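You operate a simulated robot arm through the tools that you are given. There is no shell and no other tool. Be economical: measure what you need, move in short steps, check, and stop when the job is done.

The job below is to be done with a simulated robot arm. You get a single attempt, and the scene is never put back.

TASK
Take the black glue cup and leave it on top of the pink block. Then take the black collar on the far end of the right table and put it away on the top of the blue bench. Then take the silver bolt and leave it on top of the purple banded block. Then put the white cord end on the blue triangle template. Then put the blue carton on the top of the left table. Then set the blue arm to 70. Then put the red mug on the top of the brown bench. Then take the black bolt and leave it on top of the green adapter. The order counts. Set down upright: blue carton. The blue arm goes anticlockwise seen from above, to its stop.

It is judged by the outcome, as a careful person would: the job done as asked, and still so three seconds after it is handed in. It fails if anything else is knocked over, pushed out of place, dropped, spilled or broken.

THE ROBOT
A 7-joint arm with a fingered hand on a trunk, on a base that drives. Base frame: it is fixed to the floor where the robot stands at the start and does not move with it; the origin is under the middle of the robot, x ahead of it, y to its left, z up; the surface under the hand at the start is at about z = 880. Lengths are in mm, angles in rad, forces in N, time in s.
With the tool pointing down near the work surface it reaches from about 400 to 880 mm from the robot's upright axis, wherever it stands. Its first joint turns from -2.496 to 2.496 rad. Places, roughly: black bolt (3x3x9 cm) [-2000, 5600, 900]; black collar (5x5x2 cm) [1300, -300, 900]; black glue cup (5x5x5 cm) [500, 100, 900]; blue arm [-1800, 7400, 900]; blue carton [-2000, 5500, 1000]; green adapter [-2000, 5250, 750]; pink block (5x5x4 cm) [500, -100, 900]; purple banded block (5x5x11 cm) [-5500, -1500, 700]; red mug (13x9x8 cm) [-200, 7500, 800]; silver bolt (3x3x9 cm) [-2800, -1800, 900]; top of the blue bench [-2700, -2000, 900]; top of the brown bench [-4100, 7700, 900]; top of the left table [1000, 4800, 900]; triangle template (12x11x1 cm) [-3100, -2300, 900]; white cord end [-3250, -1750, 750]. Payload 3 kg.
Tool frame: the origin (TCP) lies between the finger pads and is the grasp point; the fingertips stand 26 mm ahead of it; z points along the fingers, y is the line along which they close. Largest opening 148 mm; the body of the gripper starts 73 mm behind the TCP. The gripper is a hand of 3 fingers: y runs from the thumb to the fingers, the wrist lies at [0, 0, -229] in the tool frame.
Orientation is told as [roll, pitch, yaw] about the base's x, y, z axes, in that order, counted from this pose: with the fingers straight down and closing along the base's y, the tool's x points along the base's -x, its y along +y and its z along -z.

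THE INTERFACE
- The arm moves only by the tool step_arm. Its argument "plan" is a list of rows, each an object of numbers (a shift or turn left out is 0): "wx", "wy", "wz": the turn, a rotation vector about the tool's x, y, z in degrees; "x", "y", "z": the shift along the tool's x, y, z in mm. In form: [{"wx": .., "wy": .., "wz": .., "x": .., "y": .., "z": ..}, ...]. A call has 1 to 12 rows; each row shifts and turns the commanded pose from where the row before left it, along the tool's axes as they then stand. Rows are played at 5 a second. More than 50 mm and 0.15 rad between two rows, and nothing of the call is played. A pose out of reach is approached as far as the arm can. The call stops where the force on the tool passes 40 N (or 10 N more than at its start, if that is more) or the arm is blocked; 0.2 s more then pass. In this call time passes only in rows, and 0.2 s behind the last. It gives the time, the measured TCP pose, the force on the tool (base axes), the opening and the grip force at its end, in the units of the frame above (readings bear some noise), with the torque about the TCP (base axes, N m) and any sound that the robot's microphone picked up.
- Cameras (640 x 400 px; columns grow to the right, rows downward): "scene" is now at [167.6, 19.5, 1835.2]; the picture's right is [0.12, -0.99, 0.00], its down [-0.82, -0.10, -0.57] and it looks along [0.56, 0.07, -0.82] (base axes); focal length 265 px, centre (320, 200). "wrist" rides on the gripper at [68, -39, -90] in the tool frame; the picture's right is [0.50, 0.87, 0.00], its down [-0.66, 0.38, -0.65] and it looks along [-0.57, 0.33, 0.76] (tool axes); focal length 222 px, centre (320, 200). There is no depth. A picture from a camera that has moved, and an enlarged one, comes with that camera's place and axes in the base frame and with its lens. The place of the scene camera against the robot may be out by one fixed shift of up to 25 mm in any direction.
- camera(camera): a new picture of that camera. It takes no simulated time.
- move_column(by): slides the trunk up (or, below 0, down) by that many mm; the arm and the scene camera ride with it, the base frame stays. It gives what a move gives, with no picture.
- steer(legs): drives the robot by 1 to 6 legs, each [ahead, left, turn to the left] in mm, mm and rad, along the robot's own axes; the way and the turn of a leg run together, so that a leg with both is an arc; at most 1500 mm and 3.142 rad a leg. The arm and the cameras ride along, it lands a little off, and it stops where it bumps. It gives what a move gives.
- curl_fingers(finger1, finger2, thumb_bend): sets how far each is bent, from 0 (flat) to 1 (curled in); at 0.3 the hand is open as for a grip, at 0.7 the pads meet at the TCP. One left out holds its place. A second passes; each finger stops where it meets its share of the squeeze, and holds until it gets a number again. It is the only way to open and close the hand. It gives what a move gives, with no picture; readings hold the bend of each and the force on the fingers (four entries, about 0 where the hand has none), thumb and palm.
- aim_head(pan, tilt): turns the head with the scene camera to pan (to the left, within 1.501 rad either way) and tilt (down, from -0.506 to 1.204), counted from straight ahead of the robot. It gives what a move gives.
- inspect(camera, box): a new picture of the part [left, top, right, bottom] of that camera's present view, enlarged. It takes no simulated time.
- hand_in(): hands the job in; it is judged then, once.

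Work in short steps. Places have to be worked out from the pictures, the camera data and where the tool is seen: move nearer, look again, correct. Check each grasp and each placing, and mend what went wrong. You have 217 turns and 202 pictures in all, those below and enlarged ones among them. Open the gripper and draw the arm clear of the work before you hand the job in, unless the task says otherwise; then end with one line.

The tools are called after "Emit:" by a JSON object that holds its "api" and its "payload". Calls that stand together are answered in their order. step_arm: Moves the arm, as the interface text tells. Its arguments: {"type":"object","properties":{"plan":{"type":"array","items":{"type":"object","properties":{"wx":{"type":"number"},"wy":{"type":"number"},"wz":{"type":"number"},"x":{"type":"number"},"y":{"type":"number"},"z":{"type":"number"}}}}},"required":["plan"]} The other tools are called the same way: move_column (by) slides the trunk up or down; curl_fingers (finger1, finger2, thumb_bend) moves the fingers one by one; steer (legs) drives the base; aim_head (pan, tilt) turns the head that bears the scene camera; camera (camera) takes a picture; inspect (camera, box) takes an enlarged picture of a part of a camera's view; hand_in () hands the job in.

At the start:

```text
t: 0.0
tool_pos: [900.2, 84.9, 1107.9]
tcp_rot: [0.001, 0.001, -0.001]
force: [-1.3, -0.7, 0.2]
moment: [-0.01, 0.02, 0.0]
width: 147.5
grip_force: 0.0
shape: jaw
bend: [0.3, 0.3, 0.3]
finger forces: [0.0, 0.0, 0.0, 0.0, 0.0, 0.0]
trunk travel left (down, up): [-781.0, 109.0]
robot x, y, heading: [1.7, -0.0, -0.0]
head pan, tilt: [0.124, 0.965]
```

scene: 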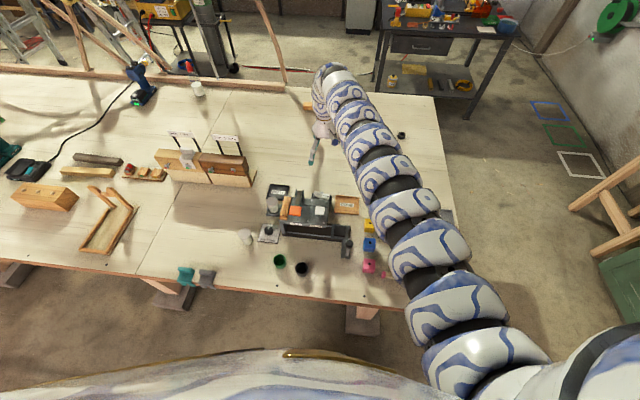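
wrist: 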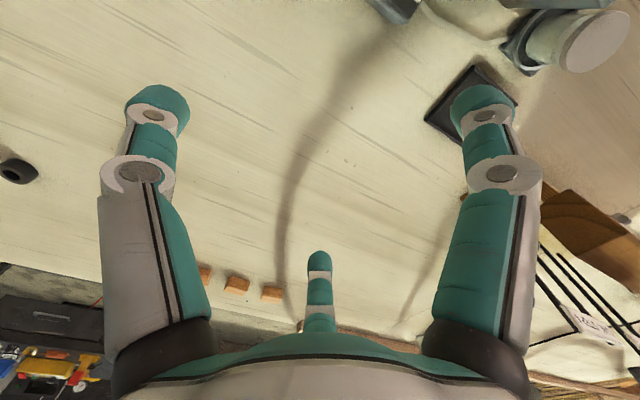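

The black cup looks to be near (498,127) and the pink block near (535,-111). I'll enlarge that part of the scene view.

Emit:
{"api": "inspect", "payload": {"camera": "scene", "box": [220, 170, 420, 295]}}

Emit:
{"api": "inspect", "payload": {"camera": "scene", "box": [300, 60, 460, 160]}}

```text
3.20 times, centred on (320, 232) of scene
camera zoom: at [167.6, 19.5, 1835.2], right [0.12, -0.99, 0.0], down [-0.82, -0.1, -0.57], along [0.56, 0.07, -0.82], focal length 847 px, centre (320, 96)
```

zoom: 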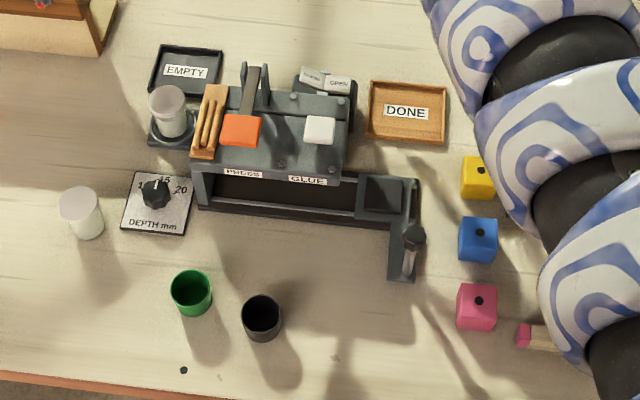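

```text
4.00 times, centred on (380, 110) of scene
camera zoom: at [167.6, 19.5, 1835.2], right [0.12, -0.99, 0.0], down [-0.82, -0.1, -0.57], along [0.56, 0.07, -0.82], focal length 1059 px, centre (80, 560)
```

zoom: 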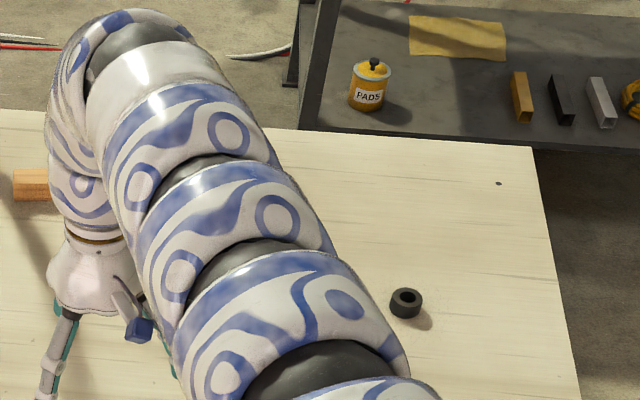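

The black cup is near (487,126) and the pink block near (533,-112). I'll bring the hand high over the cup to measure with the wrist camera.

Emit:
{"api": "step_arm", "payload": {"plan": [{"z": -40}, {"x": 45, "y": 4}, {"x": 45, "y": 4}, {"x": 45, "y": 4}, {"x": 45, "y": 4}, {"x": 45, "y": 4}, {"x": 45, "y": 4}, {"x": 45, "y": 4}, {"x": 45, "y": 4}, {"x": 45, "y": 4}]}}

Emit:
{"api": "camera", "payload": {"camera": "wrist"}}

Emit:
{"api": "camera", "payload": {"camera": "scene"}}

```text
t: 2.2
tool_pos: [726.3, 123.0, 1108.8]
tcp_rot: [0.001, -0.002, 0.001]
force: [0.1, -0.4, 0.2]
moment: [0.0, 0.02, 0.02]
width: 147.9
grip_force: 0.0
shape: jaw
bend: [0.3, 0.3, 0.3]
finger forces: [0.1, 0.1, 0.1, 0.0, 0.0, 0.0]
out of reach, approached as far as the arm can: row 5, 6, 7, 8, 9, 10
trunk travel left (down, up): [-781.0, 109.0]
robot x, y, heading: [0.5, -0.1, -0.002]
head pan, tilt: [0.124, 0.965]
```

```text
197 pictures are left
camera wrist: at [659.1, 83.9, 1196.9], right [-0.5, 0.87, 0.0], down [0.65, 0.38, 0.65], along [0.57, 0.33, -0.76], focal length 222 px, centre (320, 200)
```

wrist: 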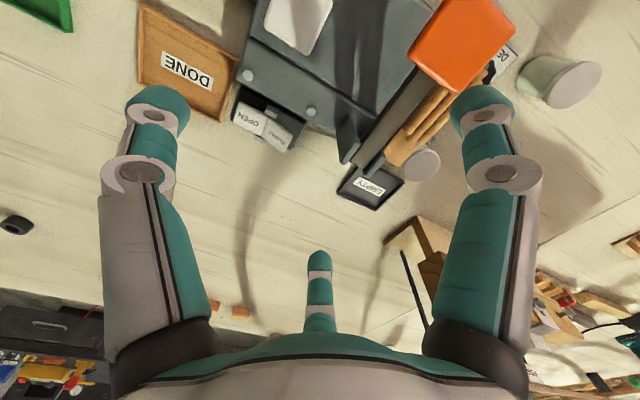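

```text
196 pictures are left
camera scene: at [167.8, 18.6, 1835.2], right [0.12, -0.99, 0.0], down [-0.82, -0.1, -0.57], along [0.56, 0.07, -0.82], focal length 265 px, centre (320, 200)
```

scene: 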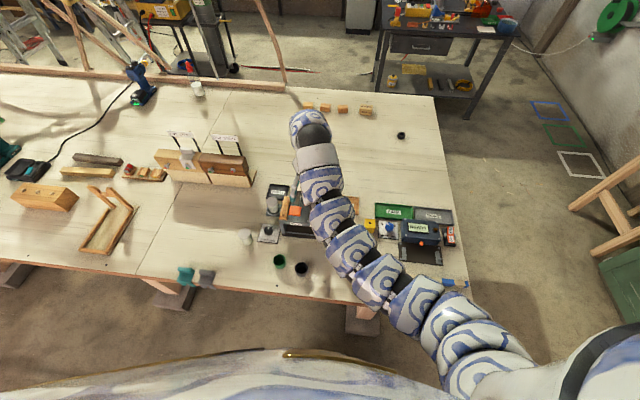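

The arm can't come further in at this height, so I'll back the base 240 mm instead. The hand then rides over the cup at a height that clears everything.

Emit:
{"api": "steer", "payload": {"legs": [[-240, 0, 0]]}}

Emit:
{"api": "camera", "payload": {"camera": "wrist"}}

Emit:
{"api": "camera", "payload": {"camera": "scene"}}

```text
t: 4.0
tool_pos: [484.7, 122.9, 1107.8]
tcp_rot: [-0.001, -0.001, 0.0]
force: [-0.5, -0.1, 0.2]
moment: [-0.01, -0.03, 0.0]
width: 147.8
grip_force: 0.1
shape: jaw
bend: [0.3, 0.3, 0.3]
finger forces: [0.0, 0.0, 0.1, 0.0, 0.0, 0.1]
trunk travel left (down, up): [-781.0, 109.0]
robot x, y, heading: [-241.5, -0.3, 0.001]
head pan, tilt: [0.124, 0.965]
```

```text
195 pictures are left
camera wrist: at [416.8, 84.4, 1197.7], right [-0.5, 0.87, 0.0], down [0.65, 0.38, 0.66], along [0.57, 0.33, -0.76], focal length 222 px, centre (320, 200)
```

wrist: 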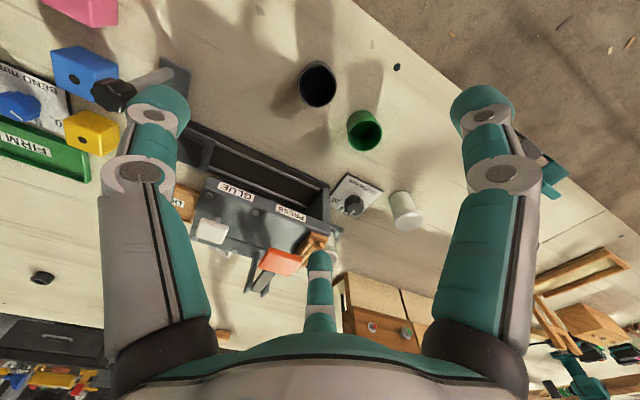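

```text
194 pictures are left
camera scene: at [-75.3, 19.4, 1835.3], right [0.12, -0.99, 0.0], down [-0.82, -0.1, -0.57], along [0.56, 0.07, -0.82], focal length 265 px, centre (320, 200)
```

scene: 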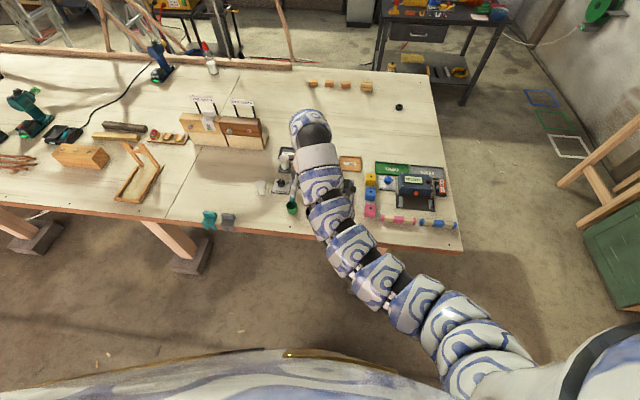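

The wrist view puts the cup at about (474,114). I'll take a closer look by zooming in.

Emit:
{"api": "inspect", "payload": {"camera": "wrist", "box": [240, 30, 400, 130]}}

Emit:
{"api": "inspect", "payload": {"camera": "wrist", "box": [0, 0, 160, 100]}}

```text
4.00 times, centred on (320, 80) of wrist
camera zoom: at [416.8, 84.4, 1197.7], right [-0.5, 0.87, 0.0], down [0.65, 0.38, 0.66], along [0.57, 0.33, -0.76], focal length 888 px, centre (320, 680)
```

zoom: 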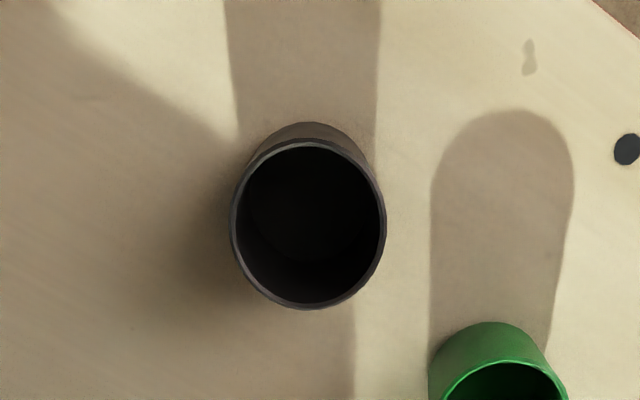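

```text
4.00 times, centred on (80, 50) of wrist
camera zoom: at [416.8, 84.4, 1197.7], right [-0.5, 0.87, 0.0], down [0.65, 0.38, 0.66], along [0.57, 0.33, -0.76], focal length 888 px, centre (1280, 800)
```

zoom: 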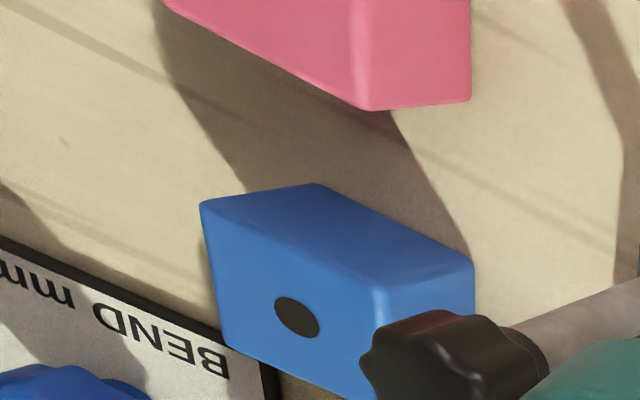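

The cup rim centre is at about (476,114.5), and the green cup is 75 mm away. The three-finger layout clears it, so I'll centre and descend partway.

Emit:
{"api": "step_arm", "payload": {"plan": [{"x": 8.7, "y": -8.4, "z": 20}, {"z": 45}, {"z": 45}]}}

Emit:
{"api": "camera", "payload": {"camera": "wrist"}}

Emit:
{"api": "camera", "payload": {"camera": "scene"}}

```text
t: 4.8
tool_pos: [475.4, 114.7, 998.6]
tcp_rot: [-0.001, -0.002, -0.002]
force: [0.5, -0.6, 0.1]
moment: [-0.01, 0.01, 0.01]
width: 147.8
grip_force: 0.0
shape: jaw
bend: [0.3, 0.3, 0.3]
finger forces: [0.0, 0.0, 0.1, 0.0, 0.1, 0.0]
trunk travel left (down, up): [-781.0, 109.0]
robot x, y, heading: [-239.3, -0.1, 0.001]
head pan, tilt: [0.124, 0.965]
```

```text
191 pictures are left
camera wrist: at [408.7, 76.1, 1086.9], right [-0.5, 0.87, 0.0], down [0.65, 0.38, 0.65], along [0.57, 0.33, -0.76], focal length 222 px, centre (320, 200)
```

wrist: 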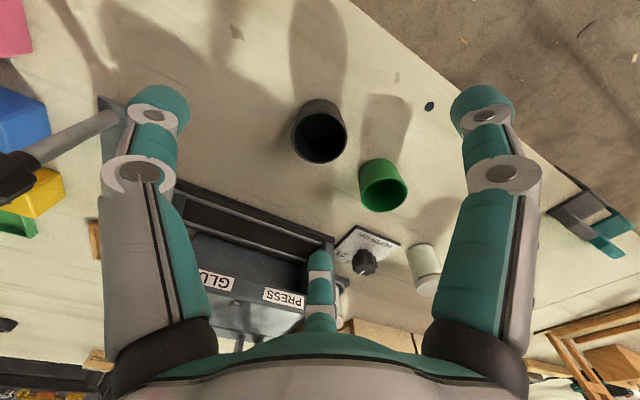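

```text
190 pictures are left
camera scene: at [-73.9, 19.3, 1835.2], right [0.12, -0.99, 0.0], down [-0.82, -0.1, -0.57], along [0.56, 0.07, -0.82], focal length 265 px, centre (320, 200)
```

scene: 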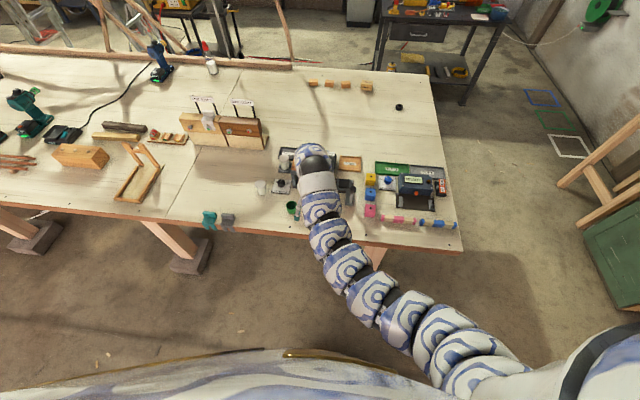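

The rim centre triangulates to about (477,115) at z≈920. The space around it is free, so I'll go down to TCP z≈910.

Emit:
{"api": "step_arm", "payload": {"plan": [{"x": -1.5, "y": 0.5, "z": 44}, {"z": 44}]}}

Emit:
{"api": "camera", "payload": {"camera": "wrist"}}

```text
t: 5.4
tool_pos: [477.9, 115.0, 912.0]
tcp_rot: [-0.001, 0.0, -0.002]
force: [0.7, -0.1, 0.2]
moment: [0.0, -0.01, -0.02]
width: 147.9
grip_force: 0.1
shape: jaw
bend: [0.3, 0.3, 0.3]
finger forces: [0.0, 0.1, 0.1, 0.0, 0.0, 0.1]
trunk travel left (down, up): [-781.0, 109.0]
robot x, y, heading: [-246.1, 1.4, 0.003]
head pan, tilt: [0.124, 0.965]
```

```text
189 pictures are left
camera wrist: at [411.2, 76.0, 999.6], right [-0.5, 0.87, 0.0], down [0.65, 0.38, 0.66], along [0.57, 0.33, -0.76], focal length 222 px, centre (320, 200)
```

wrist: 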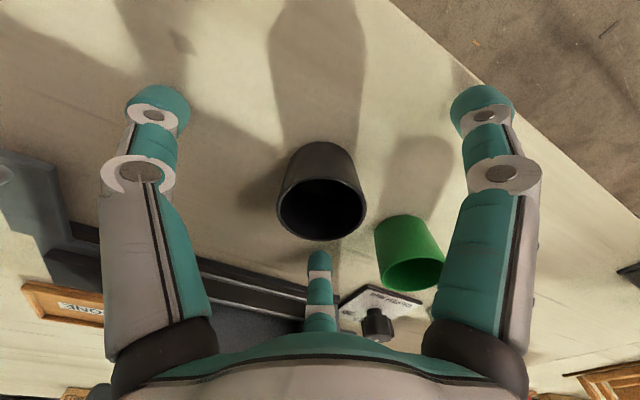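

The cup is centred between the three fingers, so I'll close them.

Emit:
{"api": "curl_fingers", "payload": {"finger1": 0.7, "finger2": 0.7, "thumb_bend": 0.7}}

Emit:
{"api": "camera", "payload": {"camera": "wrist"}}

```text
t: 6.4
tool_pos: [476.8, 115.8, 913.1]
tcp_rot: [0.0, -0.003, 0.001]
force: [-4.9, 2.7, 29.5]
moment: [0.64, 1.17, -0.05]
width: 33.8
grip_force: 24.2
shape: fingers
bend: [0.52, 0.64, 0.66]
finger forces: [36.9, 5.1, 0.0, 0.0, 6.4, 0.1]
trunk travel left (down, up): [-781.0, 109.0]
robot x, y, heading: [-241.1, 4.5, 0.004]
head pan, tilt: [0.124, 0.965]
```

```text
188 pictures are left
camera wrist: at [409.2, 76.6, 1001.7], right [-0.5, 0.87, 0.0], down [0.65, 0.38, 0.66], along [0.57, 0.33, -0.75], focal length 222 px, centre (320, 200)
```

wrist: 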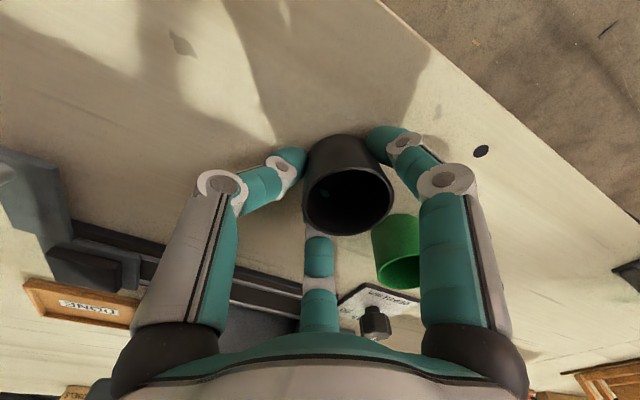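

Finger 1 stopped early at 37 N, with about 30 N pushing up on the tool, so it probably pressed the table and the cup shifted a bit. I'll open, rise a little, recentre and regrip.

Emit:
{"api": "curl_fingers", "payload": {"finger1": 0.35, "finger2": 0.35, "thumb_bend": 0.35}}

Emit:
{"api": "camera", "payload": {"camera": "wrist"}}

```text
t: 7.4
tool_pos: [478.3, 114.6, 910.9]
tcp_rot: [-0.002, -0.001, 0.0]
force: [0.1, -1.0, -0.8]
moment: [0.01, 0.02, 0.02]
width: 111.2
grip_force: 0.0
shape: fingers
bend: [0.35, 0.35, 0.35]
finger forces: [0.1, 0.0, 0.0, 0.0, 0.0, 0.0]
trunk travel left (down, up): [-781.0, 109.0]
robot x, y, heading: [-238.4, 0.2, -0.001]
head pan, tilt: [0.124, 0.965]
```

```text
187 pictures are left
camera wrist: at [410.5, 76.2, 999.7], right [-0.5, 0.87, 0.0], down [0.65, 0.38, 0.65], along [0.57, 0.33, -0.76], focal length 222 px, centre (320, 200)
```

wrist: 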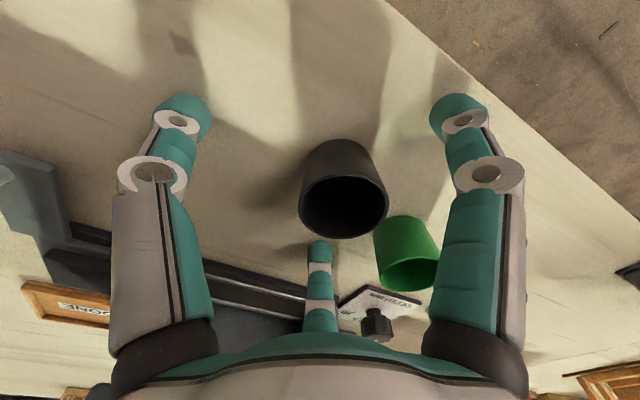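

The cup is now near (470,124), so I'll recentre there and raise the TCP to about z=924 before regripping.

Emit:
{"api": "step_arm", "payload": {"plan": [{"z": -13}, {"x": 7, "y": 9}]}}

Emit:
{"api": "curl_fingers", "payload": {"finger1": 0.52, "finger2": 0.52, "thumb_bend": 0.52}}

Emit:
{"api": "camera", "payload": {"camera": "wrist"}}

```text
t: 8.0
tool_pos: [472.1, 125.0, 924.8]
tcp_rot: [0.0, -0.004, -0.001]
force: [-0.6, -0.2, 0.8]
moment: [-0.03, 0.0, -0.02]
width: 111.5
grip_force: 0.1
shape: fingers
bend: [0.35, 0.35, 0.35]
finger forces: [0.0, 0.0, 0.0, 0.1, 0.0, 0.0]
trunk travel left (down, up): [-781.0, 109.0]
robot x, y, heading: [-241.5, 1.3, -0.001]
head pan, tilt: [0.124, 0.965]
```

```text
t: 9.0
tool_pos: [471.2, 125.4, 924.2]
tcp_rot: [-0.001, -0.002, -0.001]
force: [1.1, 0.0, 0.4]
moment: [0.01, -0.03, 0.0]
width: 56.2
grip_force: 0.0
shape: fingers
bend: [0.52, 0.52, 0.52]
finger forces: [0.1, 0.1, 0.1, 0.0, 0.0, 0.1]
trunk travel left (down, up): [-781.0, 109.0]
robot x, y, heading: [-238.5, -0.2, -0.0]
head pan, tilt: [0.124, 0.965]
```

```text
186 pictures are left
camera wrist: at [404.1, 85.8, 1013.1], right [-0.5, 0.87, 0.0], down [0.65, 0.38, 0.65], along [0.57, 0.33, -0.76], focal length 222 px, centre (320, 200)
```

wrist: 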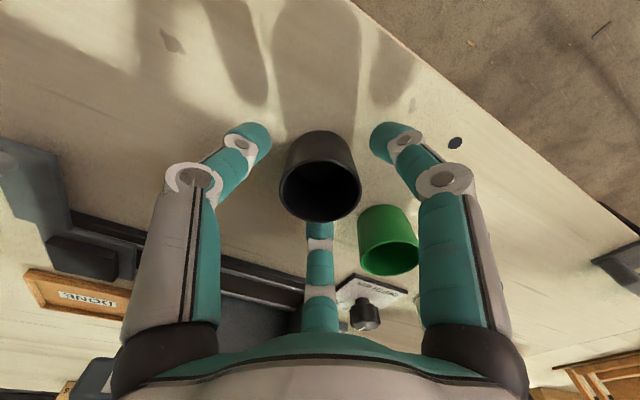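

It's centred and free of contact, so I'll close fully.

Emit:
{"api": "curl_fingers", "payload": {"finger1": 0.7, "finger2": 0.7, "thumb_bend": 0.7}}

Emit:
{"api": "camera", "payload": {"camera": "wrist"}}

```text
t: 10.0
tool_pos: [471.6, 124.4, 923.8]
tcp_rot: [-0.001, -0.002, 0.0]
force: [-0.9, -0.6, -0.6]
moment: [-0.02, -0.01, -0.02]
width: 30.8
grip_force: 16.0
shape: fingers
bend: [0.59, 0.59, 0.63]
finger forces: [9.4, 9.9, 0.0, 0.1, 11.6, 0.0]
trunk travel left (down, up): [-781.0, 109.0]
robot x, y, heading: [-243.6, -1.6, 0.001]
head pan, tilt: [0.124, 0.965]
```

```text
185 pictures are left
camera wrist: at [404.1, 85.8, 1013.1], right [-0.5, 0.87, 0.0], down [0.65, 0.38, 0.65], along [0.57, 0.33, -0.76], focal length 222 px, centre (320, 200)
```

wrist: 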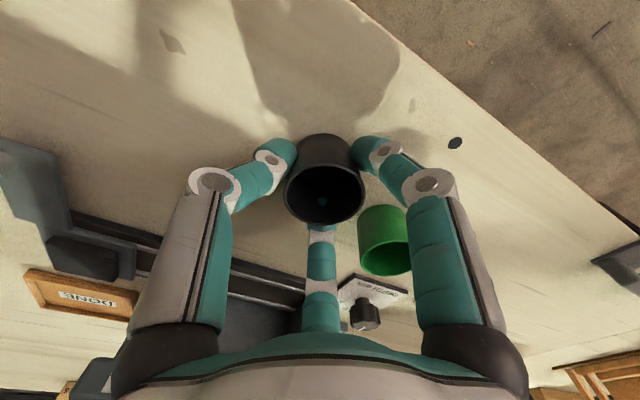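

The grip is even at about 10 N on each finger. I'll lift straight up and look.

Emit:
{"api": "step_arm", "payload": {"plan": [{"z": -30}, {"z": -40}, {"z": -50}]}}

Emit:
{"api": "camera", "payload": {"camera": "wrist"}}

Emit:
{"api": "inspect", "payload": {"camera": "scene", "box": [240, 130, 480, 280]}}

```text
t: 10.8
tool_pos: [470.7, 124.5, 1042.7]
tcp_rot: [-0.001, 0.003, 0.001]
force: [-0.4, 1.1, -0.5]
moment: [0.02, 0.01, -0.01]
width: 30.2
grip_force: 15.1
shape: fingers
bend: [0.59, 0.59, 0.63]
finger forces: [9.4, 10.0, 0.1, 0.0, 11.5, 0.0]
trunk travel left (down, up): [-781.0, 109.0]
robot x, y, heading: [-240.0, -2.4, -0.0]
head pan, tilt: [0.124, 0.965]
```

```text
184 pictures are left
camera wrist: at [403.4, 85.9, 1132.2], right [-0.5, 0.87, 0.0], down [0.65, 0.38, 0.65], along [0.57, 0.33, -0.76], focal length 222 px, centre (320, 200)
```

wrist: 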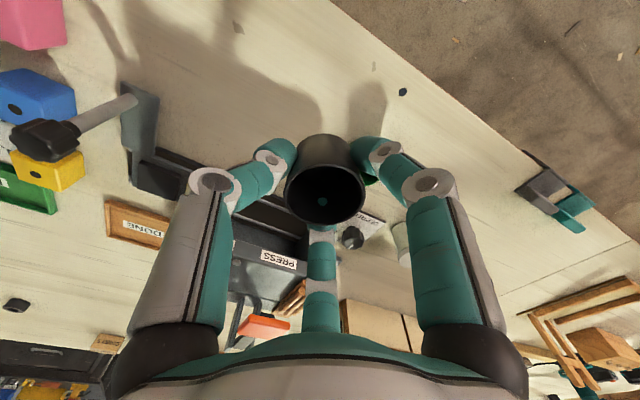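

```text
2.67 times, centred on (360, 205) of scene
camera zoom: at [-74.4, 18.8, 1835.2], right [0.12, -0.99, 0.0], down [-0.82, -0.1, -0.57], along [0.56, 0.07, -0.82], focal length 706 px, centre (213, 187)
```

zoom: 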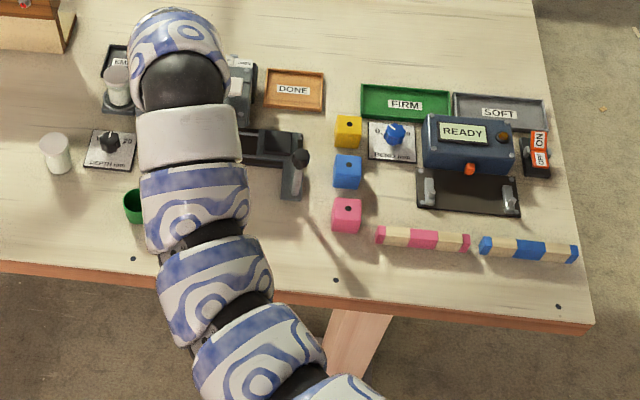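

The cup is held and lifted clear. I'll move toward the pink block at this height, stopping short to see it with the wrist camera.

Emit:
{"api": "step_arm", "payload": {"plan": [{"y": -45}, {"y": -45}, {"y": -45}, {"y": -45}, {"y": -30}]}}

Emit:
{"api": "camera", "payload": {"camera": "wrist"}}

```text
t: 12.0
tool_pos: [472.4, -86.3, 1044.3]
tcp_rot: [0.0, -0.003, -0.001]
force: [-0.7, -0.4, 0.8]
moment: [0.03, -0.02, 0.01]
width: 30.1
grip_force: 15.4
shape: fingers
bend: [0.59, 0.59, 0.63]
finger forces: [9.2, 10.0, 0.0, 0.1, 11.4, 0.0]
trunk travel left (down, up): [-781.0, 109.0]
robot x, y, heading: [-241.5, -0.7, -0.003]
head pan, tilt: [0.124, 0.965]
```

```text
182 pictures are left
camera wrist: at [404.1, -125.3, 1132.6], right [-0.5, 0.87, 0.0], down [0.65, 0.38, 0.66], along [0.57, 0.33, -0.76], focal length 222 px, centre (320, 200)
```

wrist: 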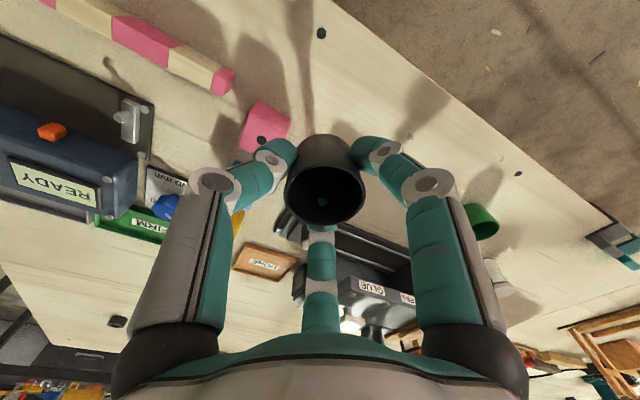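

The pink block's top dot is at about (523,-125), matching the scene estimate once its ~10 mm bias is removed. I'll move over it, offset for the cup sitting ~3 mm off-centre, and lower to just above.

Emit:
{"api": "step_arm", "payload": {"plan": [{"y": -38}, {"x": -26}, {"x": -26}, {"z": 35}, {"z": 30}]}}

Emit:
{"api": "camera", "payload": {"camera": "wrist"}}

Emit:
{"api": "inspect", "payload": {"camera": "scene", "box": [290, 130, 450, 230]}}

```text
t: 13.2
tool_pos: [522.7, -122.7, 977.3]
tcp_rot: [0.001, -0.002, -0.002]
force: [0.1, 0.7, -0.6]
moment: [0.02, -0.02, 0.0]
width: 30.2
grip_force: 15.5
shape: fingers
bend: [0.59, 0.59, 0.63]
finger forces: [9.2, 10.2, 0.0, 0.0, 11.4, 0.1]
trunk travel left (down, up): [-781.0, 109.0]
robot x, y, heading: [-245.7, -2.6, -0.002]
head pan, tilt: [0.124, 0.965]
```

```text
181 pictures are left
camera wrist: at [456.2, -163.4, 1066.3], right [-0.5, 0.87, 0.0], down [0.65, 0.38, 0.65], along [0.57, 0.33, -0.76], focal length 222 px, centre (320, 200)
```

wrist: 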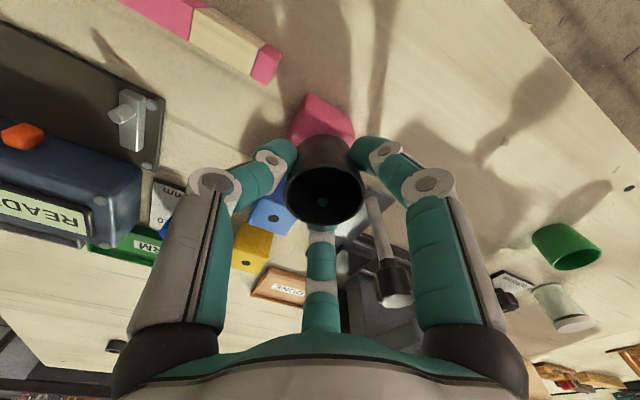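

```text
4.00 times, centred on (370, 180) of scene
camera zoom: at [-73.5, 18.9, 1835.1], right [0.12, -0.99, 0.0], down [-0.82, -0.1, -0.57], along [0.56, 0.07, -0.82], focal length 1059 px, centre (120, 280)
```

zoom: 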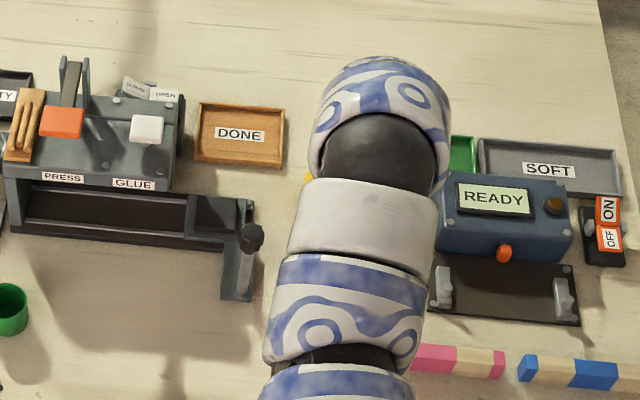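

It's aligned within a few mm. I'll nudge and lower until light contact.

Emit:
{"api": "step_arm", "payload": {"plan": [{"x": -2.5, "y": -1.5, "z": 6}, {"z": 3}, {"z": 2}]}}

```text
t: 14.0
tool_pos: [526.2, -124.8, 967.4]
tcp_rot: [0.0, 0.0, 0.0]
force: [-0.1, 0.8, -0.2]
moment: [-0.04, -0.02, 0.05]
width: 30.0
grip_force: 14.6
shape: fingers
bend: [0.59, 0.59, 0.63]
finger forces: [9.2, 10.1, 0.1, 0.1, 11.3, 0.0]
trunk travel left (down, up): [-781.0, 109.0]
robot x, y, heading: [-239.9, 2.7, -0.002]
head pan, tilt: [0.124, 0.965]
```

Emit:
{"api": "step_arm", "payload": {"plan": [{"z": 1.5}, {"z": 1.5}, {"z": 1}]}}

```text
t: 14.8
tool_pos: [525.0, -126.3, 963.9]
tcp_rot: [0.0, -0.003, -0.001]
force: [-0.1, -0.5, 2.2]
moment: [0.09, -0.03, 0.0]
width: 29.9
grip_force: 15.4
shape: fingers
bend: [0.59, 0.59, 0.63]
finger forces: [9.6, 10.2, 0.1, 0.0, 11.3, 0.0]
trunk travel left (down, up): [-781.0, 109.0]
robot x, y, heading: [-242.5, -0.1, 0.002]
head pan, tilt: [0.124, 0.965]
```

Force in z is rising (2.2 N), so contact has begun at z≈964 as expected. I'll check with one more millimetre.

Emit:
{"api": "step_arm", "payload": {"plan": [{"z": 1}]}}

Emit:
{"api": "camera", "payload": {"camera": "wrist"}}

```text
t: 15.2
tool_pos: [525.9, -126.2, 963.8]
tcp_rot: [-0.001, -0.003, -0.001]
force: [0.2, -0.7, 6.1]
moment: [0.08, -0.03, 0.01]
width: 30.1
grip_force: 15.5
shape: fingers
bend: [0.59, 0.59, 0.63]
finger forces: [9.4, 10.0, 0.0, 0.0, 12.0, 0.1]
trunk travel left (down, up): [-781.0, 109.0]
robot x, y, heading: [-239.7, -1.3, 0.004]
head pan, tilt: [0.124, 0.965]
```

```text
179 pictures are left
camera wrist: at [457.8, -164.0, 1051.7], right [-0.5, 0.87, 0.0], down [0.65, 0.38, 0.66], along [0.57, 0.33, -0.75], focal length 222 px, centre (320, 200)
```

wrist: 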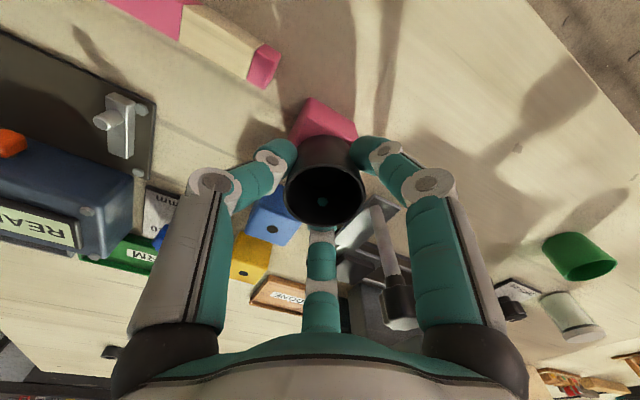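

It's seated at 6 N, so I'll release gently by opening just enough.

Emit:
{"api": "curl_fingers", "payload": {"finger1": 0.52, "finger2": 0.52, "thumb_bend": 0.55}}

Emit:
{"api": "curl_fingers", "payload": {"finger1": 0.42, "finger2": 0.42, "thumb_bend": 0.42}}

Emit:
{"api": "camera", "payload": {"camera": "wrist"}}

```text
t: 16.2
tool_pos: [525.7, -125.3, 962.3]
tcp_rot: [0.001, -0.002, -0.001]
force: [0.8, 1.0, 0.0]
moment: [0.02, -0.04, -0.02]
width: 50.4
grip_force: 0.0
shape: fingers
bend: [0.52, 0.52, 0.55]
finger forces: [0.0, 0.1, 0.1, 0.0, 0.1, 0.0]
trunk travel left (down, up): [-781.0, 109.0]
robot x, y, heading: [-239.6, 0.9, 0.002]
head pan, tilt: [0.124, 0.965]
```

```text
t: 17.2
tool_pos: [525.0, -124.8, 963.6]
tcp_rot: [0.0, 0.0, 0.0]
force: [-0.2, 0.3, 0.0]
moment: [0.0, 0.0, 0.01]
width: 88.2
grip_force: 0.0
shape: fingers
bend: [0.42, 0.42, 0.42]
finger forces: [0.0, 0.0, 0.0, 0.0, 0.0, 0.0]
trunk travel left (down, up): [-781.0, 109.0]
robot x, y, heading: [-243.3, 4.2, 0.005]
head pan, tilt: [0.124, 0.965]
```

```text
178 pictures are left
camera wrist: at [457.9, -164.1, 1051.1], right [-0.5, 0.87, 0.0], down [0.65, 0.38, 0.65], along [0.57, 0.33, -0.76], focal length 222 px, centre (320, 200)
```

wrist: 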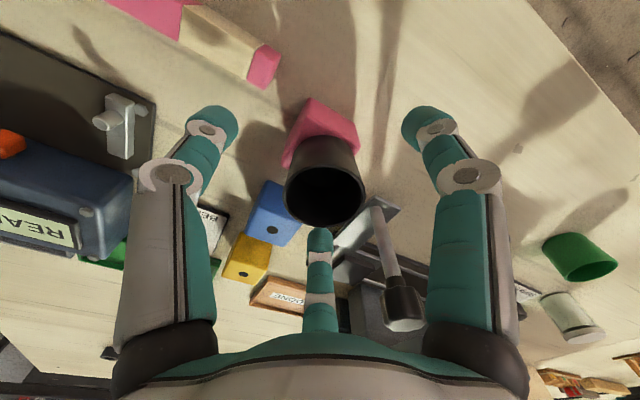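

The cup stands on the pink block. I'll lift away, then look around with the head to plan the route to the collar.

Emit:
{"api": "step_arm", "payload": {"plan": [{"z": -45}, {"z": -45}, {"z": -45}]}}

Emit:
{"api": "aim_head", "payload": {"pan": -0.6, "tilt": 0.6}}

Emit:
{"api": "camera", "payload": {"camera": "scene"}}

Emit:
{"api": "camera", "payload": {"camera": "wrist"}}

```text
t: 18.0
tool_pos: [525.4, -125.7, 1086.4]
tcp_rot: [-0.002, -0.002, 0.0]
force: [0.1, -0.9, 0.0]
moment: [0.01, 0.0, -0.03]
width: 88.2
grip_force: 0.0
shape: fingers
bend: [0.42, 0.42, 0.42]
finger forces: [0.0, 0.0, 0.0, 0.1, 0.1, 0.0]
out of reach, approached as far as the arm can: row 3
trunk travel left (down, up): [-781.0, 109.0]
robot x, y, heading: [-242.7, 0.9, -0.004]
head pan, tilt: [0.124, 0.965]
```

```text
t: 19.1
tool_pos: [525.2, -124.7, 1086.1]
tcp_rot: [0.0, -0.002, -0.001]
force: [0.1, -0.5, 0.0]
moment: [-0.01, 0.03, -0.02]
width: 88.1
grip_force: 0.0
shape: fingers
bend: [0.42, 0.42, 0.42]
finger forces: [0.0, 0.1, 0.1, 0.0, 0.1, 0.0]
trunk travel left (down, up): [-781.0, 109.0]
robot x, y, heading: [-239.9, -1.2, 0.002]
head pan, tilt: [-0.6, 0.6]
```

```text
177 pictures are left
camera scene: at [-72.2, -39.4, 1864.7], right [-0.56, -0.83, 0.0], down [-0.47, 0.32, -0.82], along [0.68, -0.47, -0.57], focal length 265 px, centre (320, 200)
```

scene: 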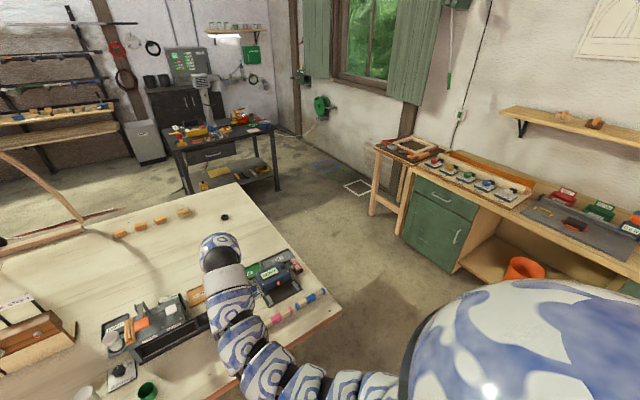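

```text
176 pictures are left
camera wrist: at [457.8, -164.0, 1174.8], right [-0.5, 0.87, 0.0], down [0.65, 0.38, 0.65], along [0.57, 0.33, -0.76], focal length 222 px, centre (320, 200)
```

wrist: 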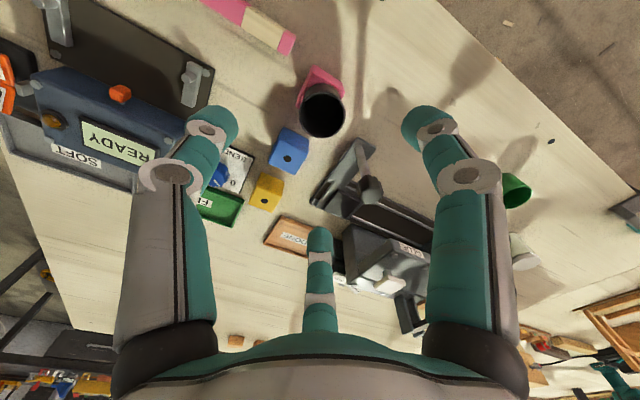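

The collar is near (1255,-285). The table spans about x 407–1617 with its right edge at y≈-480, and the aisle on that side is about 1.4 m wide. I'll strafe right with the hand high, then look before driving up the aisle.

Emit:
{"api": "steer", "payload": {"legs": [[0, -1080, 0]]}}

Emit:
{"api": "aim_head", "payload": {"pan": 0, "tilt": 0.6}}

Emit:
{"api": "camera", "payload": {"camera": "scene"}}

```text
t: 24.7
tool_pos: [524.1, -1219.8, 1086.8]
tcp_rot: [-0.001, 0.0, -0.001]
force: [-0.4, 0.4, 0.4]
moment: [0.01, 0.04, 0.0]
width: 87.9
grip_force: 0.1
shape: fingers
bend: [0.42, 0.42, 0.42]
finger forces: [0.0, 0.0, 0.0, 0.1, 0.0, 0.1]
trunk travel left (down, up): [-781.0, 109.0]
robot x, y, heading: [-239.4, -1091.4, 0.001]
head pan, tilt: [-0.6, 0.6]
```

```text
t: 25.7
tool_pos: [524.5, -1219.1, 1086.3]
tcp_rot: [0.0, -0.001, -0.003]
force: [-0.3, 0.9, -0.5]
moment: [0.04, 0.04, 0.03]
width: 88.1
grip_force: 0.1
shape: fingers
bend: [0.42, 0.42, 0.42]
finger forces: [0.0, 0.1, 0.0, 0.1, 0.0, 0.0]
trunk travel left (down, up): [-781.0, 109.0]
robot x, y, heading: [-241.8, -1096.5, -0.004]
head pan, tilt: [0.0, 0.6]
```

```text
175 pictures are left
camera scene: at [-57.5, -1083.5, 1864.8], right [0.0, -1.0, 0.0], down [-0.57, 0.0, -0.82], along [0.82, 0.0, -0.57], focal length 265 px, centre (320, 200)
```

scene: 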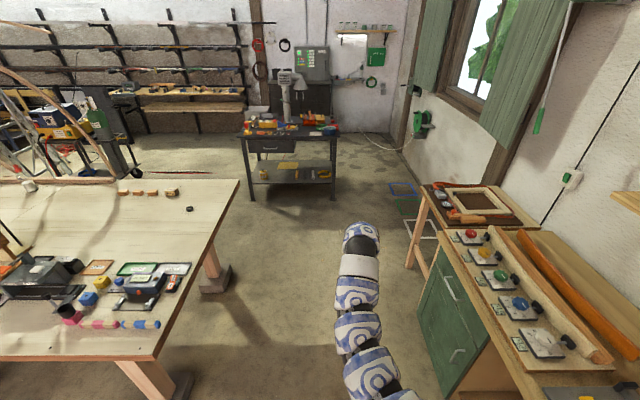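

The aisle is clear. I'll drive forward, then turn left to face the table's right side.

Emit:
{"api": "steer", "payload": {"legs": [[1490, 0, 0]]}}

Emit:
{"api": "steer", "payload": {"legs": [[0, 0, 1.571]]}}

Emit:
{"api": "camera", "payload": {"camera": "scene"}}

Emit:
{"api": "camera", "payload": {"camera": "wrist"}}

```text
t: 33.0
tool_pos: [2007.1, -1215.1, 1086.6]
tcp_rot: [0.0, -0.001, 0.003]
force: [1.3, -0.2, -0.1]
moment: [-0.04, -0.06, 0.0]
width: 88.3
grip_force: 0.1
shape: fingers
bend: [0.42, 0.42, 0.42]
finger forces: [0.0, 0.1, 0.0, 0.0, 0.0, 0.0]
trunk travel left (down, up): [-781.0, 109.0]
robot x, y, heading: [1235.7, -1093.3, 0.005]
head pan, tilt: [0.0, 0.6]
```

```text
t: 37.2
tool_pos: [1361.4, -325.0, 1086.2]
tcp_rot: [-0.001, -0.002, 1.572]
force: [0.2, 0.3, 0.4]
moment: [0.0, 0.0, 0.01]
width: 88.4
grip_force: 0.1
shape: fingers
bend: [0.42, 0.42, 0.42]
finger forces: [0.0, 0.0, 0.1, 0.0, 0.1, 0.0]
trunk travel left (down, up): [-781.0, 109.0]
robot x, y, heading: [1238.5, -1095.5, 1.574]
head pan, tilt: [0.0, 0.6]
```

```text
174 pictures are left
camera scene: at [1254.4, -912.8, 1864.7], right [1.0, 0.0, 0.0], down [0.0, -0.57, -0.82], along [0.0, 0.82, -0.57], focal length 265 px, centre (320, 200)
```

scene: 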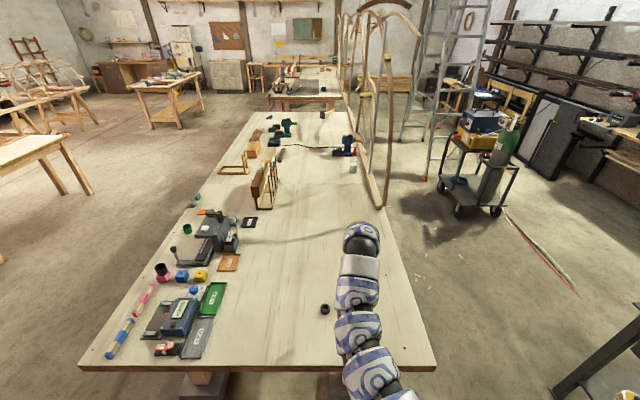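

```text
173 pictures are left
camera wrist: at [1401.0, -392.8, 1174.8], right [-0.87, -0.5, 0.0], down [-0.38, 0.65, 0.65], along [-0.33, 0.57, -0.76], focal length 222 px, centre (320, 200)
```

wrist: 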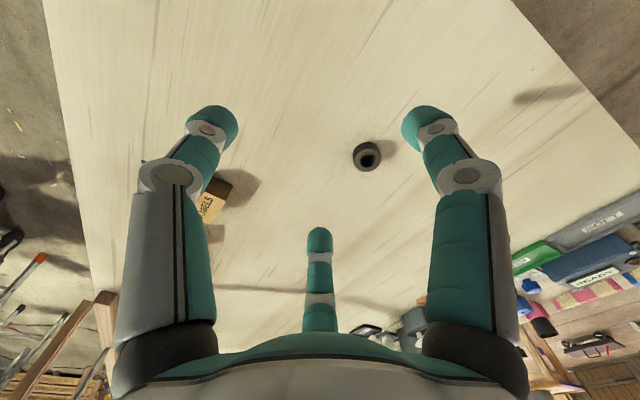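

The wrist view puts the collar at about (1264,-290). I'll move over it, go down to about z=990, and recheck.

Emit:
{"api": "step_arm", "payload": {"plan": [{"x": -12, "y": 33}, {"x": -12, "y": 33}, {"x": -11, "y": 31, "z": 10}, {"z": 45}, {"z": 45}]}}

Emit:
{"api": "curl_fingers", "payload": {"finger1": 0.45, "finger2": 0.45, "thumb_bend": 0.45}}

Emit:
{"api": "camera", "payload": {"camera": "wrist"}}

```text
t: 38.4
tool_pos: [1264.2, -288.7, 986.0]
tcp_rot: [-0.001, -0.002, 1.57]
force: [0.5, 0.3, -0.3]
moment: [0.0, -0.01, 0.0]
width: 88.0
grip_force: 0.2
shape: fingers
bend: [0.42, 0.42, 0.42]
finger forces: [0.0, 0.1, 0.0, 0.1, 0.1, 0.0]
trunk travel left (down, up): [-781.0, 109.0]
robot x, y, heading: [1241.3, -1091.4, 1.572]
head pan, tilt: [0.0, 0.6]
```

```text
t: 39.4
tool_pos: [1264.4, -288.7, 987.1]
tcp_rot: [0.0, -0.002, 1.574]
force: [-0.1, 0.1, -0.6]
moment: [0.03, 0.01, -0.03]
width: 78.9
grip_force: 0.1
shape: fingers
bend: [0.45, 0.45, 0.45]
finger forces: [0.0, 0.0, 0.0, 0.0, 0.0, 0.0]
trunk travel left (down, up): [-781.0, 109.0]
robot x, y, heading: [1242.1, -1093.3, 1.572]
head pan, tilt: [0.0, 0.6]
```

```text
172 pictures are left
camera wrist: at [1303.2, -357.1, 1075.6], right [-0.87, -0.5, 0.0], down [-0.38, 0.65, 0.65], along [-0.33, 0.57, -0.76], focal length 222 px, centre (320, 200)
```

wrist: 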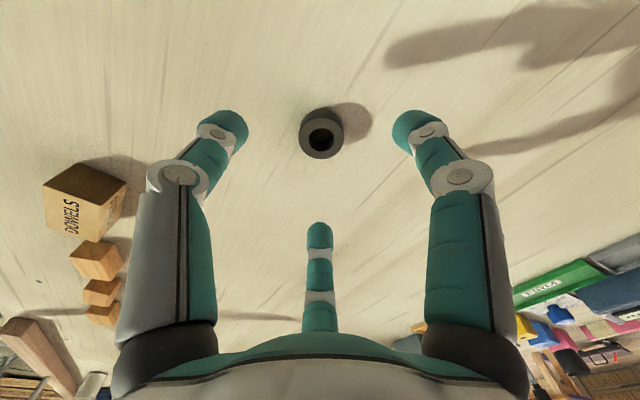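

The collar centre is about (1260,-285). I'll correct and descend to z≈926.

Emit:
{"api": "step_arm", "payload": {"plan": [{"x": -3.5, "y": 4, "z": 20}, {"z": 25}, {"z": 15}]}}

Emit:
{"api": "camera", "payload": {"camera": "wrist"}}

```text
t: 40.2
tool_pos: [1261.5, -287.0, 924.9]
tcp_rot: [0.0, -0.001, 1.572]
force: [0.0, -0.1, 0.2]
moment: [0.0, 0.0, -0.02]
width: 79.2
grip_force: 0.1
shape: fingers
bend: [0.45, 0.45, 0.45]
finger forces: [0.0, 0.0, 0.0, 0.0, 0.0, 0.1]
trunk travel left (down, up): [-781.0, 109.0]
robot x, y, heading: [1236.4, -1090.1, 1.571]
head pan, tilt: [0.0, 0.6]
```

```text
171 pictures are left
camera wrist: at [1300.5, -353.7, 1014.1], right [-0.87, -0.5, 0.0], down [-0.38, 0.65, 0.65], along [-0.33, 0.57, -0.76], focal length 222 px, centre (320, 200)
```

wrist: 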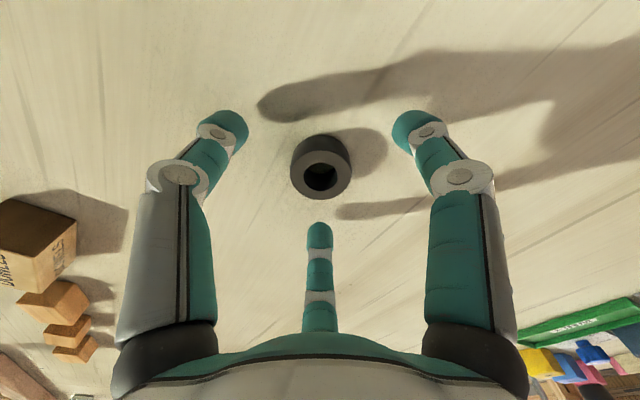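

It's well centred. I'll lower in small steps, watching for table contact.

Emit:
{"api": "step_arm", "payload": {"plan": [{"x": -1.5, "z": 4}, {"z": 3}, {"z": 2}]}}

Emit:
{"api": "curl_fingers", "payload": {"finger1": 0.55, "finger2": 0.55, "thumb_bend": 0.55}}

Emit:
{"api": "camera", "payload": {"camera": "wrist"}}

```text
t: 41.0
tool_pos: [1260.4, -284.6, 917.0]
tcp_rot: [-0.001, -0.001, 1.571]
force: [0.2, 0.1, 0.5]
moment: [-0.02, 0.03, -0.03]
width: 79.1
grip_force: 0.1
shape: fingers
bend: [0.45, 0.45, 0.45]
finger forces: [0.1, 0.0, 0.1, 0.1, 0.1, 0.0]
trunk travel left (down, up): [-781.0, 109.0]
robot x, y, heading: [1239.4, -1091.9, 1.577]
head pan, tilt: [0.0, 0.6]
```

```text
t: 42.0
tool_pos: [1261.0, -285.7, 918.0]
tcp_rot: [0.0, -0.004, 1.573]
force: [0.6, -0.1, -0.1]
moment: [0.01, 0.01, 0.0]
width: 46.0
grip_force: 0.0
shape: fingers
bend: [0.55, 0.55, 0.55]
finger forces: [0.1, 0.0, 0.1, 0.1, 0.0, 0.0]
trunk travel left (down, up): [-781.0, 109.0]
robot x, y, heading: [1242.4, -1094.6, 1.572]
head pan, tilt: [0.0, 0.6]
```

```text
170 pictures are left
camera wrist: at [1300.5, -352.6, 1005.8], right [-0.87, -0.5, 0.0], down [-0.38, 0.65, 0.65], along [-0.33, 0.57, -0.76], focal length 222 px, centre (320, 200)
```

wrist: 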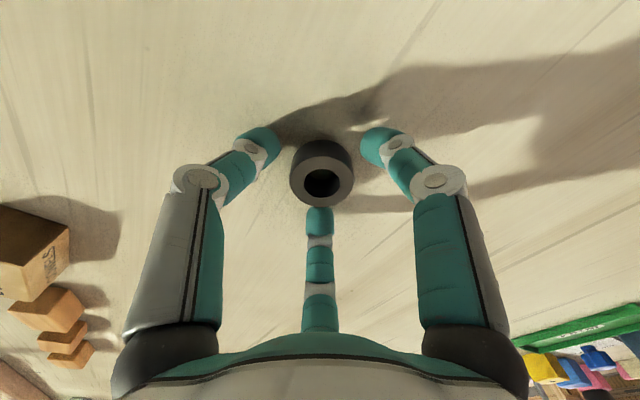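

No contact so far. I'll lower 2 mm more and close.

Emit:
{"api": "step_arm", "payload": {"plan": [{"z": 2.5}]}}

Emit:
{"api": "curl_fingers", "payload": {"finger1": 0.7, "finger2": 0.7, "thumb_bend": 0.7}}

Emit:
{"api": "camera", "payload": {"camera": "wrist"}}

```text
t: 42.4
tool_pos: [1261.6, -286.1, 914.2]
tcp_rot: [0.0, -0.002, 1.573]
force: [0.8, 0.0, -0.4]
moment: [0.02, 0.0, 0.01]
width: 46.2
grip_force: 0.1
shape: fingers
bend: [0.55, 0.55, 0.55]
finger forces: [0.0, 0.0, 0.1, 0.0, 0.0, 0.1]
trunk travel left (down, up): [-781.0, 109.0]
robot x, y, heading: [1234.6, -1091.7, 1.572]
head pan, tilt: [0.0, 0.6]
```

```text
t: 43.4
tool_pos: [1260.7, -284.4, 915.0]
tcp_rot: [0.0, -0.001, 1.573]
force: [0.0, -0.2, 0.0]
moment: [-0.01, 0.0, -0.05]
width: 28.8
grip_force: 14.9
shape: fingers
bend: [0.59, 0.59, 0.63]
finger forces: [9.6, 9.1, 0.1, 0.1, 10.8, 0.1]
trunk travel left (down, up): [-781.0, 109.0]
robot x, y, heading: [1238.1, -1091.2, 1.574]
head pan, tilt: [0.0, 0.6]
```

```text
169 pictures are left
camera wrist: at [1300.3, -352.8, 1003.2], right [-0.87, -0.5, 0.0], down [-0.38, 0.65, 0.65], along [-0.33, 0.57, -0.76], focal length 222 px, centre (320, 200)
```

wrist: 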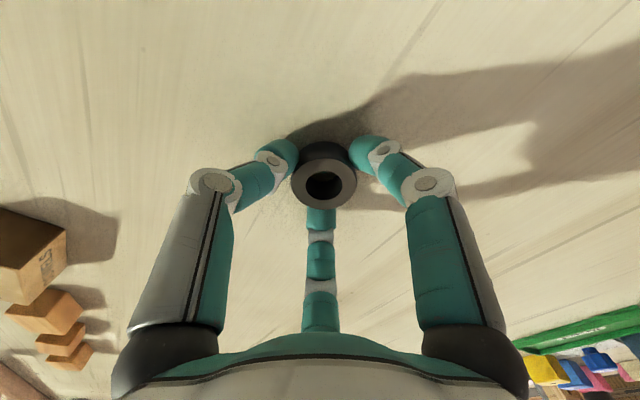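

The grip is even. I'll lift high and confirm the hold.

Emit:
{"api": "step_arm", "payload": {"plan": [{"z": -30}, {"z": -45}, {"z": -45}, {"z": -45}]}}

Emit:
{"api": "camera", "payload": {"camera": "wrist"}}

Emit:
{"api": "aim_head", "payload": {"pan": 1.4, "tilt": 0.3}}

Emit:
{"api": "camera", "payload": {"camera": "scene"}}

```text
t: 44.4
tool_pos: [1261.8, -287.1, 1080.5]
tcp_rot: [0.0, -0.002, 1.571]
force: [-0.9, -1.0, -0.7]
moment: [0.02, -0.01, 0.02]
width: 28.3
grip_force: 15.1
shape: fingers
bend: [0.59, 0.59, 0.63]
finger forces: [9.0, 10.5, 0.0, 0.1, 10.4, 0.1]
trunk travel left (down, up): [-781.0, 109.0]
robot x, y, heading: [1237.9, -1090.3, 1.572]
head pan, tilt: [0.0, 0.6]
```

```text
168 pictures are left
camera wrist: at [1301.0, -354.6, 1169.1], right [-0.87, -0.5, 0.0], down [-0.38, 0.65, 0.66], along [-0.33, 0.57, -0.76], focal length 222 px, centre (320, 200)
```

wrist: 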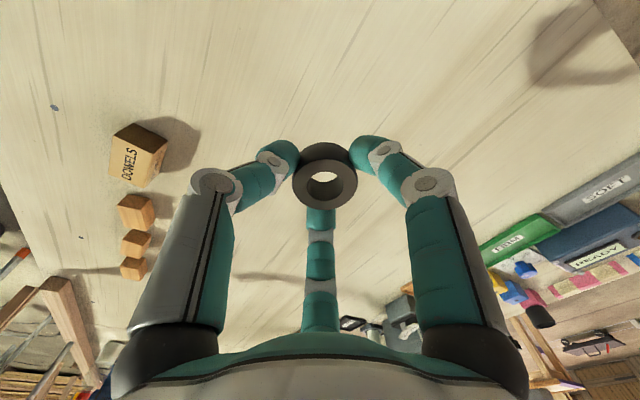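

```text
t: 46.0
tool_pos: [1262.2, -286.3, 1079.9]
tcp_rot: [0.0, 0.0, 1.572]
force: [-0.7, 0.2, -1.2]
moment: [0.02, 0.03, 0.0]
width: 28.6
grip_force: 14.6
shape: fingers
bend: [0.59, 0.59, 0.63]
finger forces: [9.0, 10.6, 0.0, 0.1, 10.2, 0.0]
trunk travel left (down, up): [-781.0, 109.0]
robot x, y, heading: [1240.7, -1090.7, 1.573]
head pan, tilt: [1.4, 0.3]
```

```text
167 pictures are left
camera scene: at [1162.7, -985.3, 1892.2], right [0.17, 0.99, 0.0], down [0.29, -0.05, -0.96], along [-0.94, 0.16, -0.3], focal length 265 px, centre (320, 200)
```

scene: 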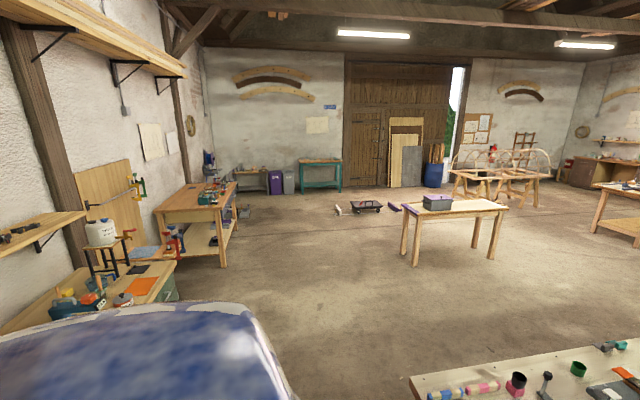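

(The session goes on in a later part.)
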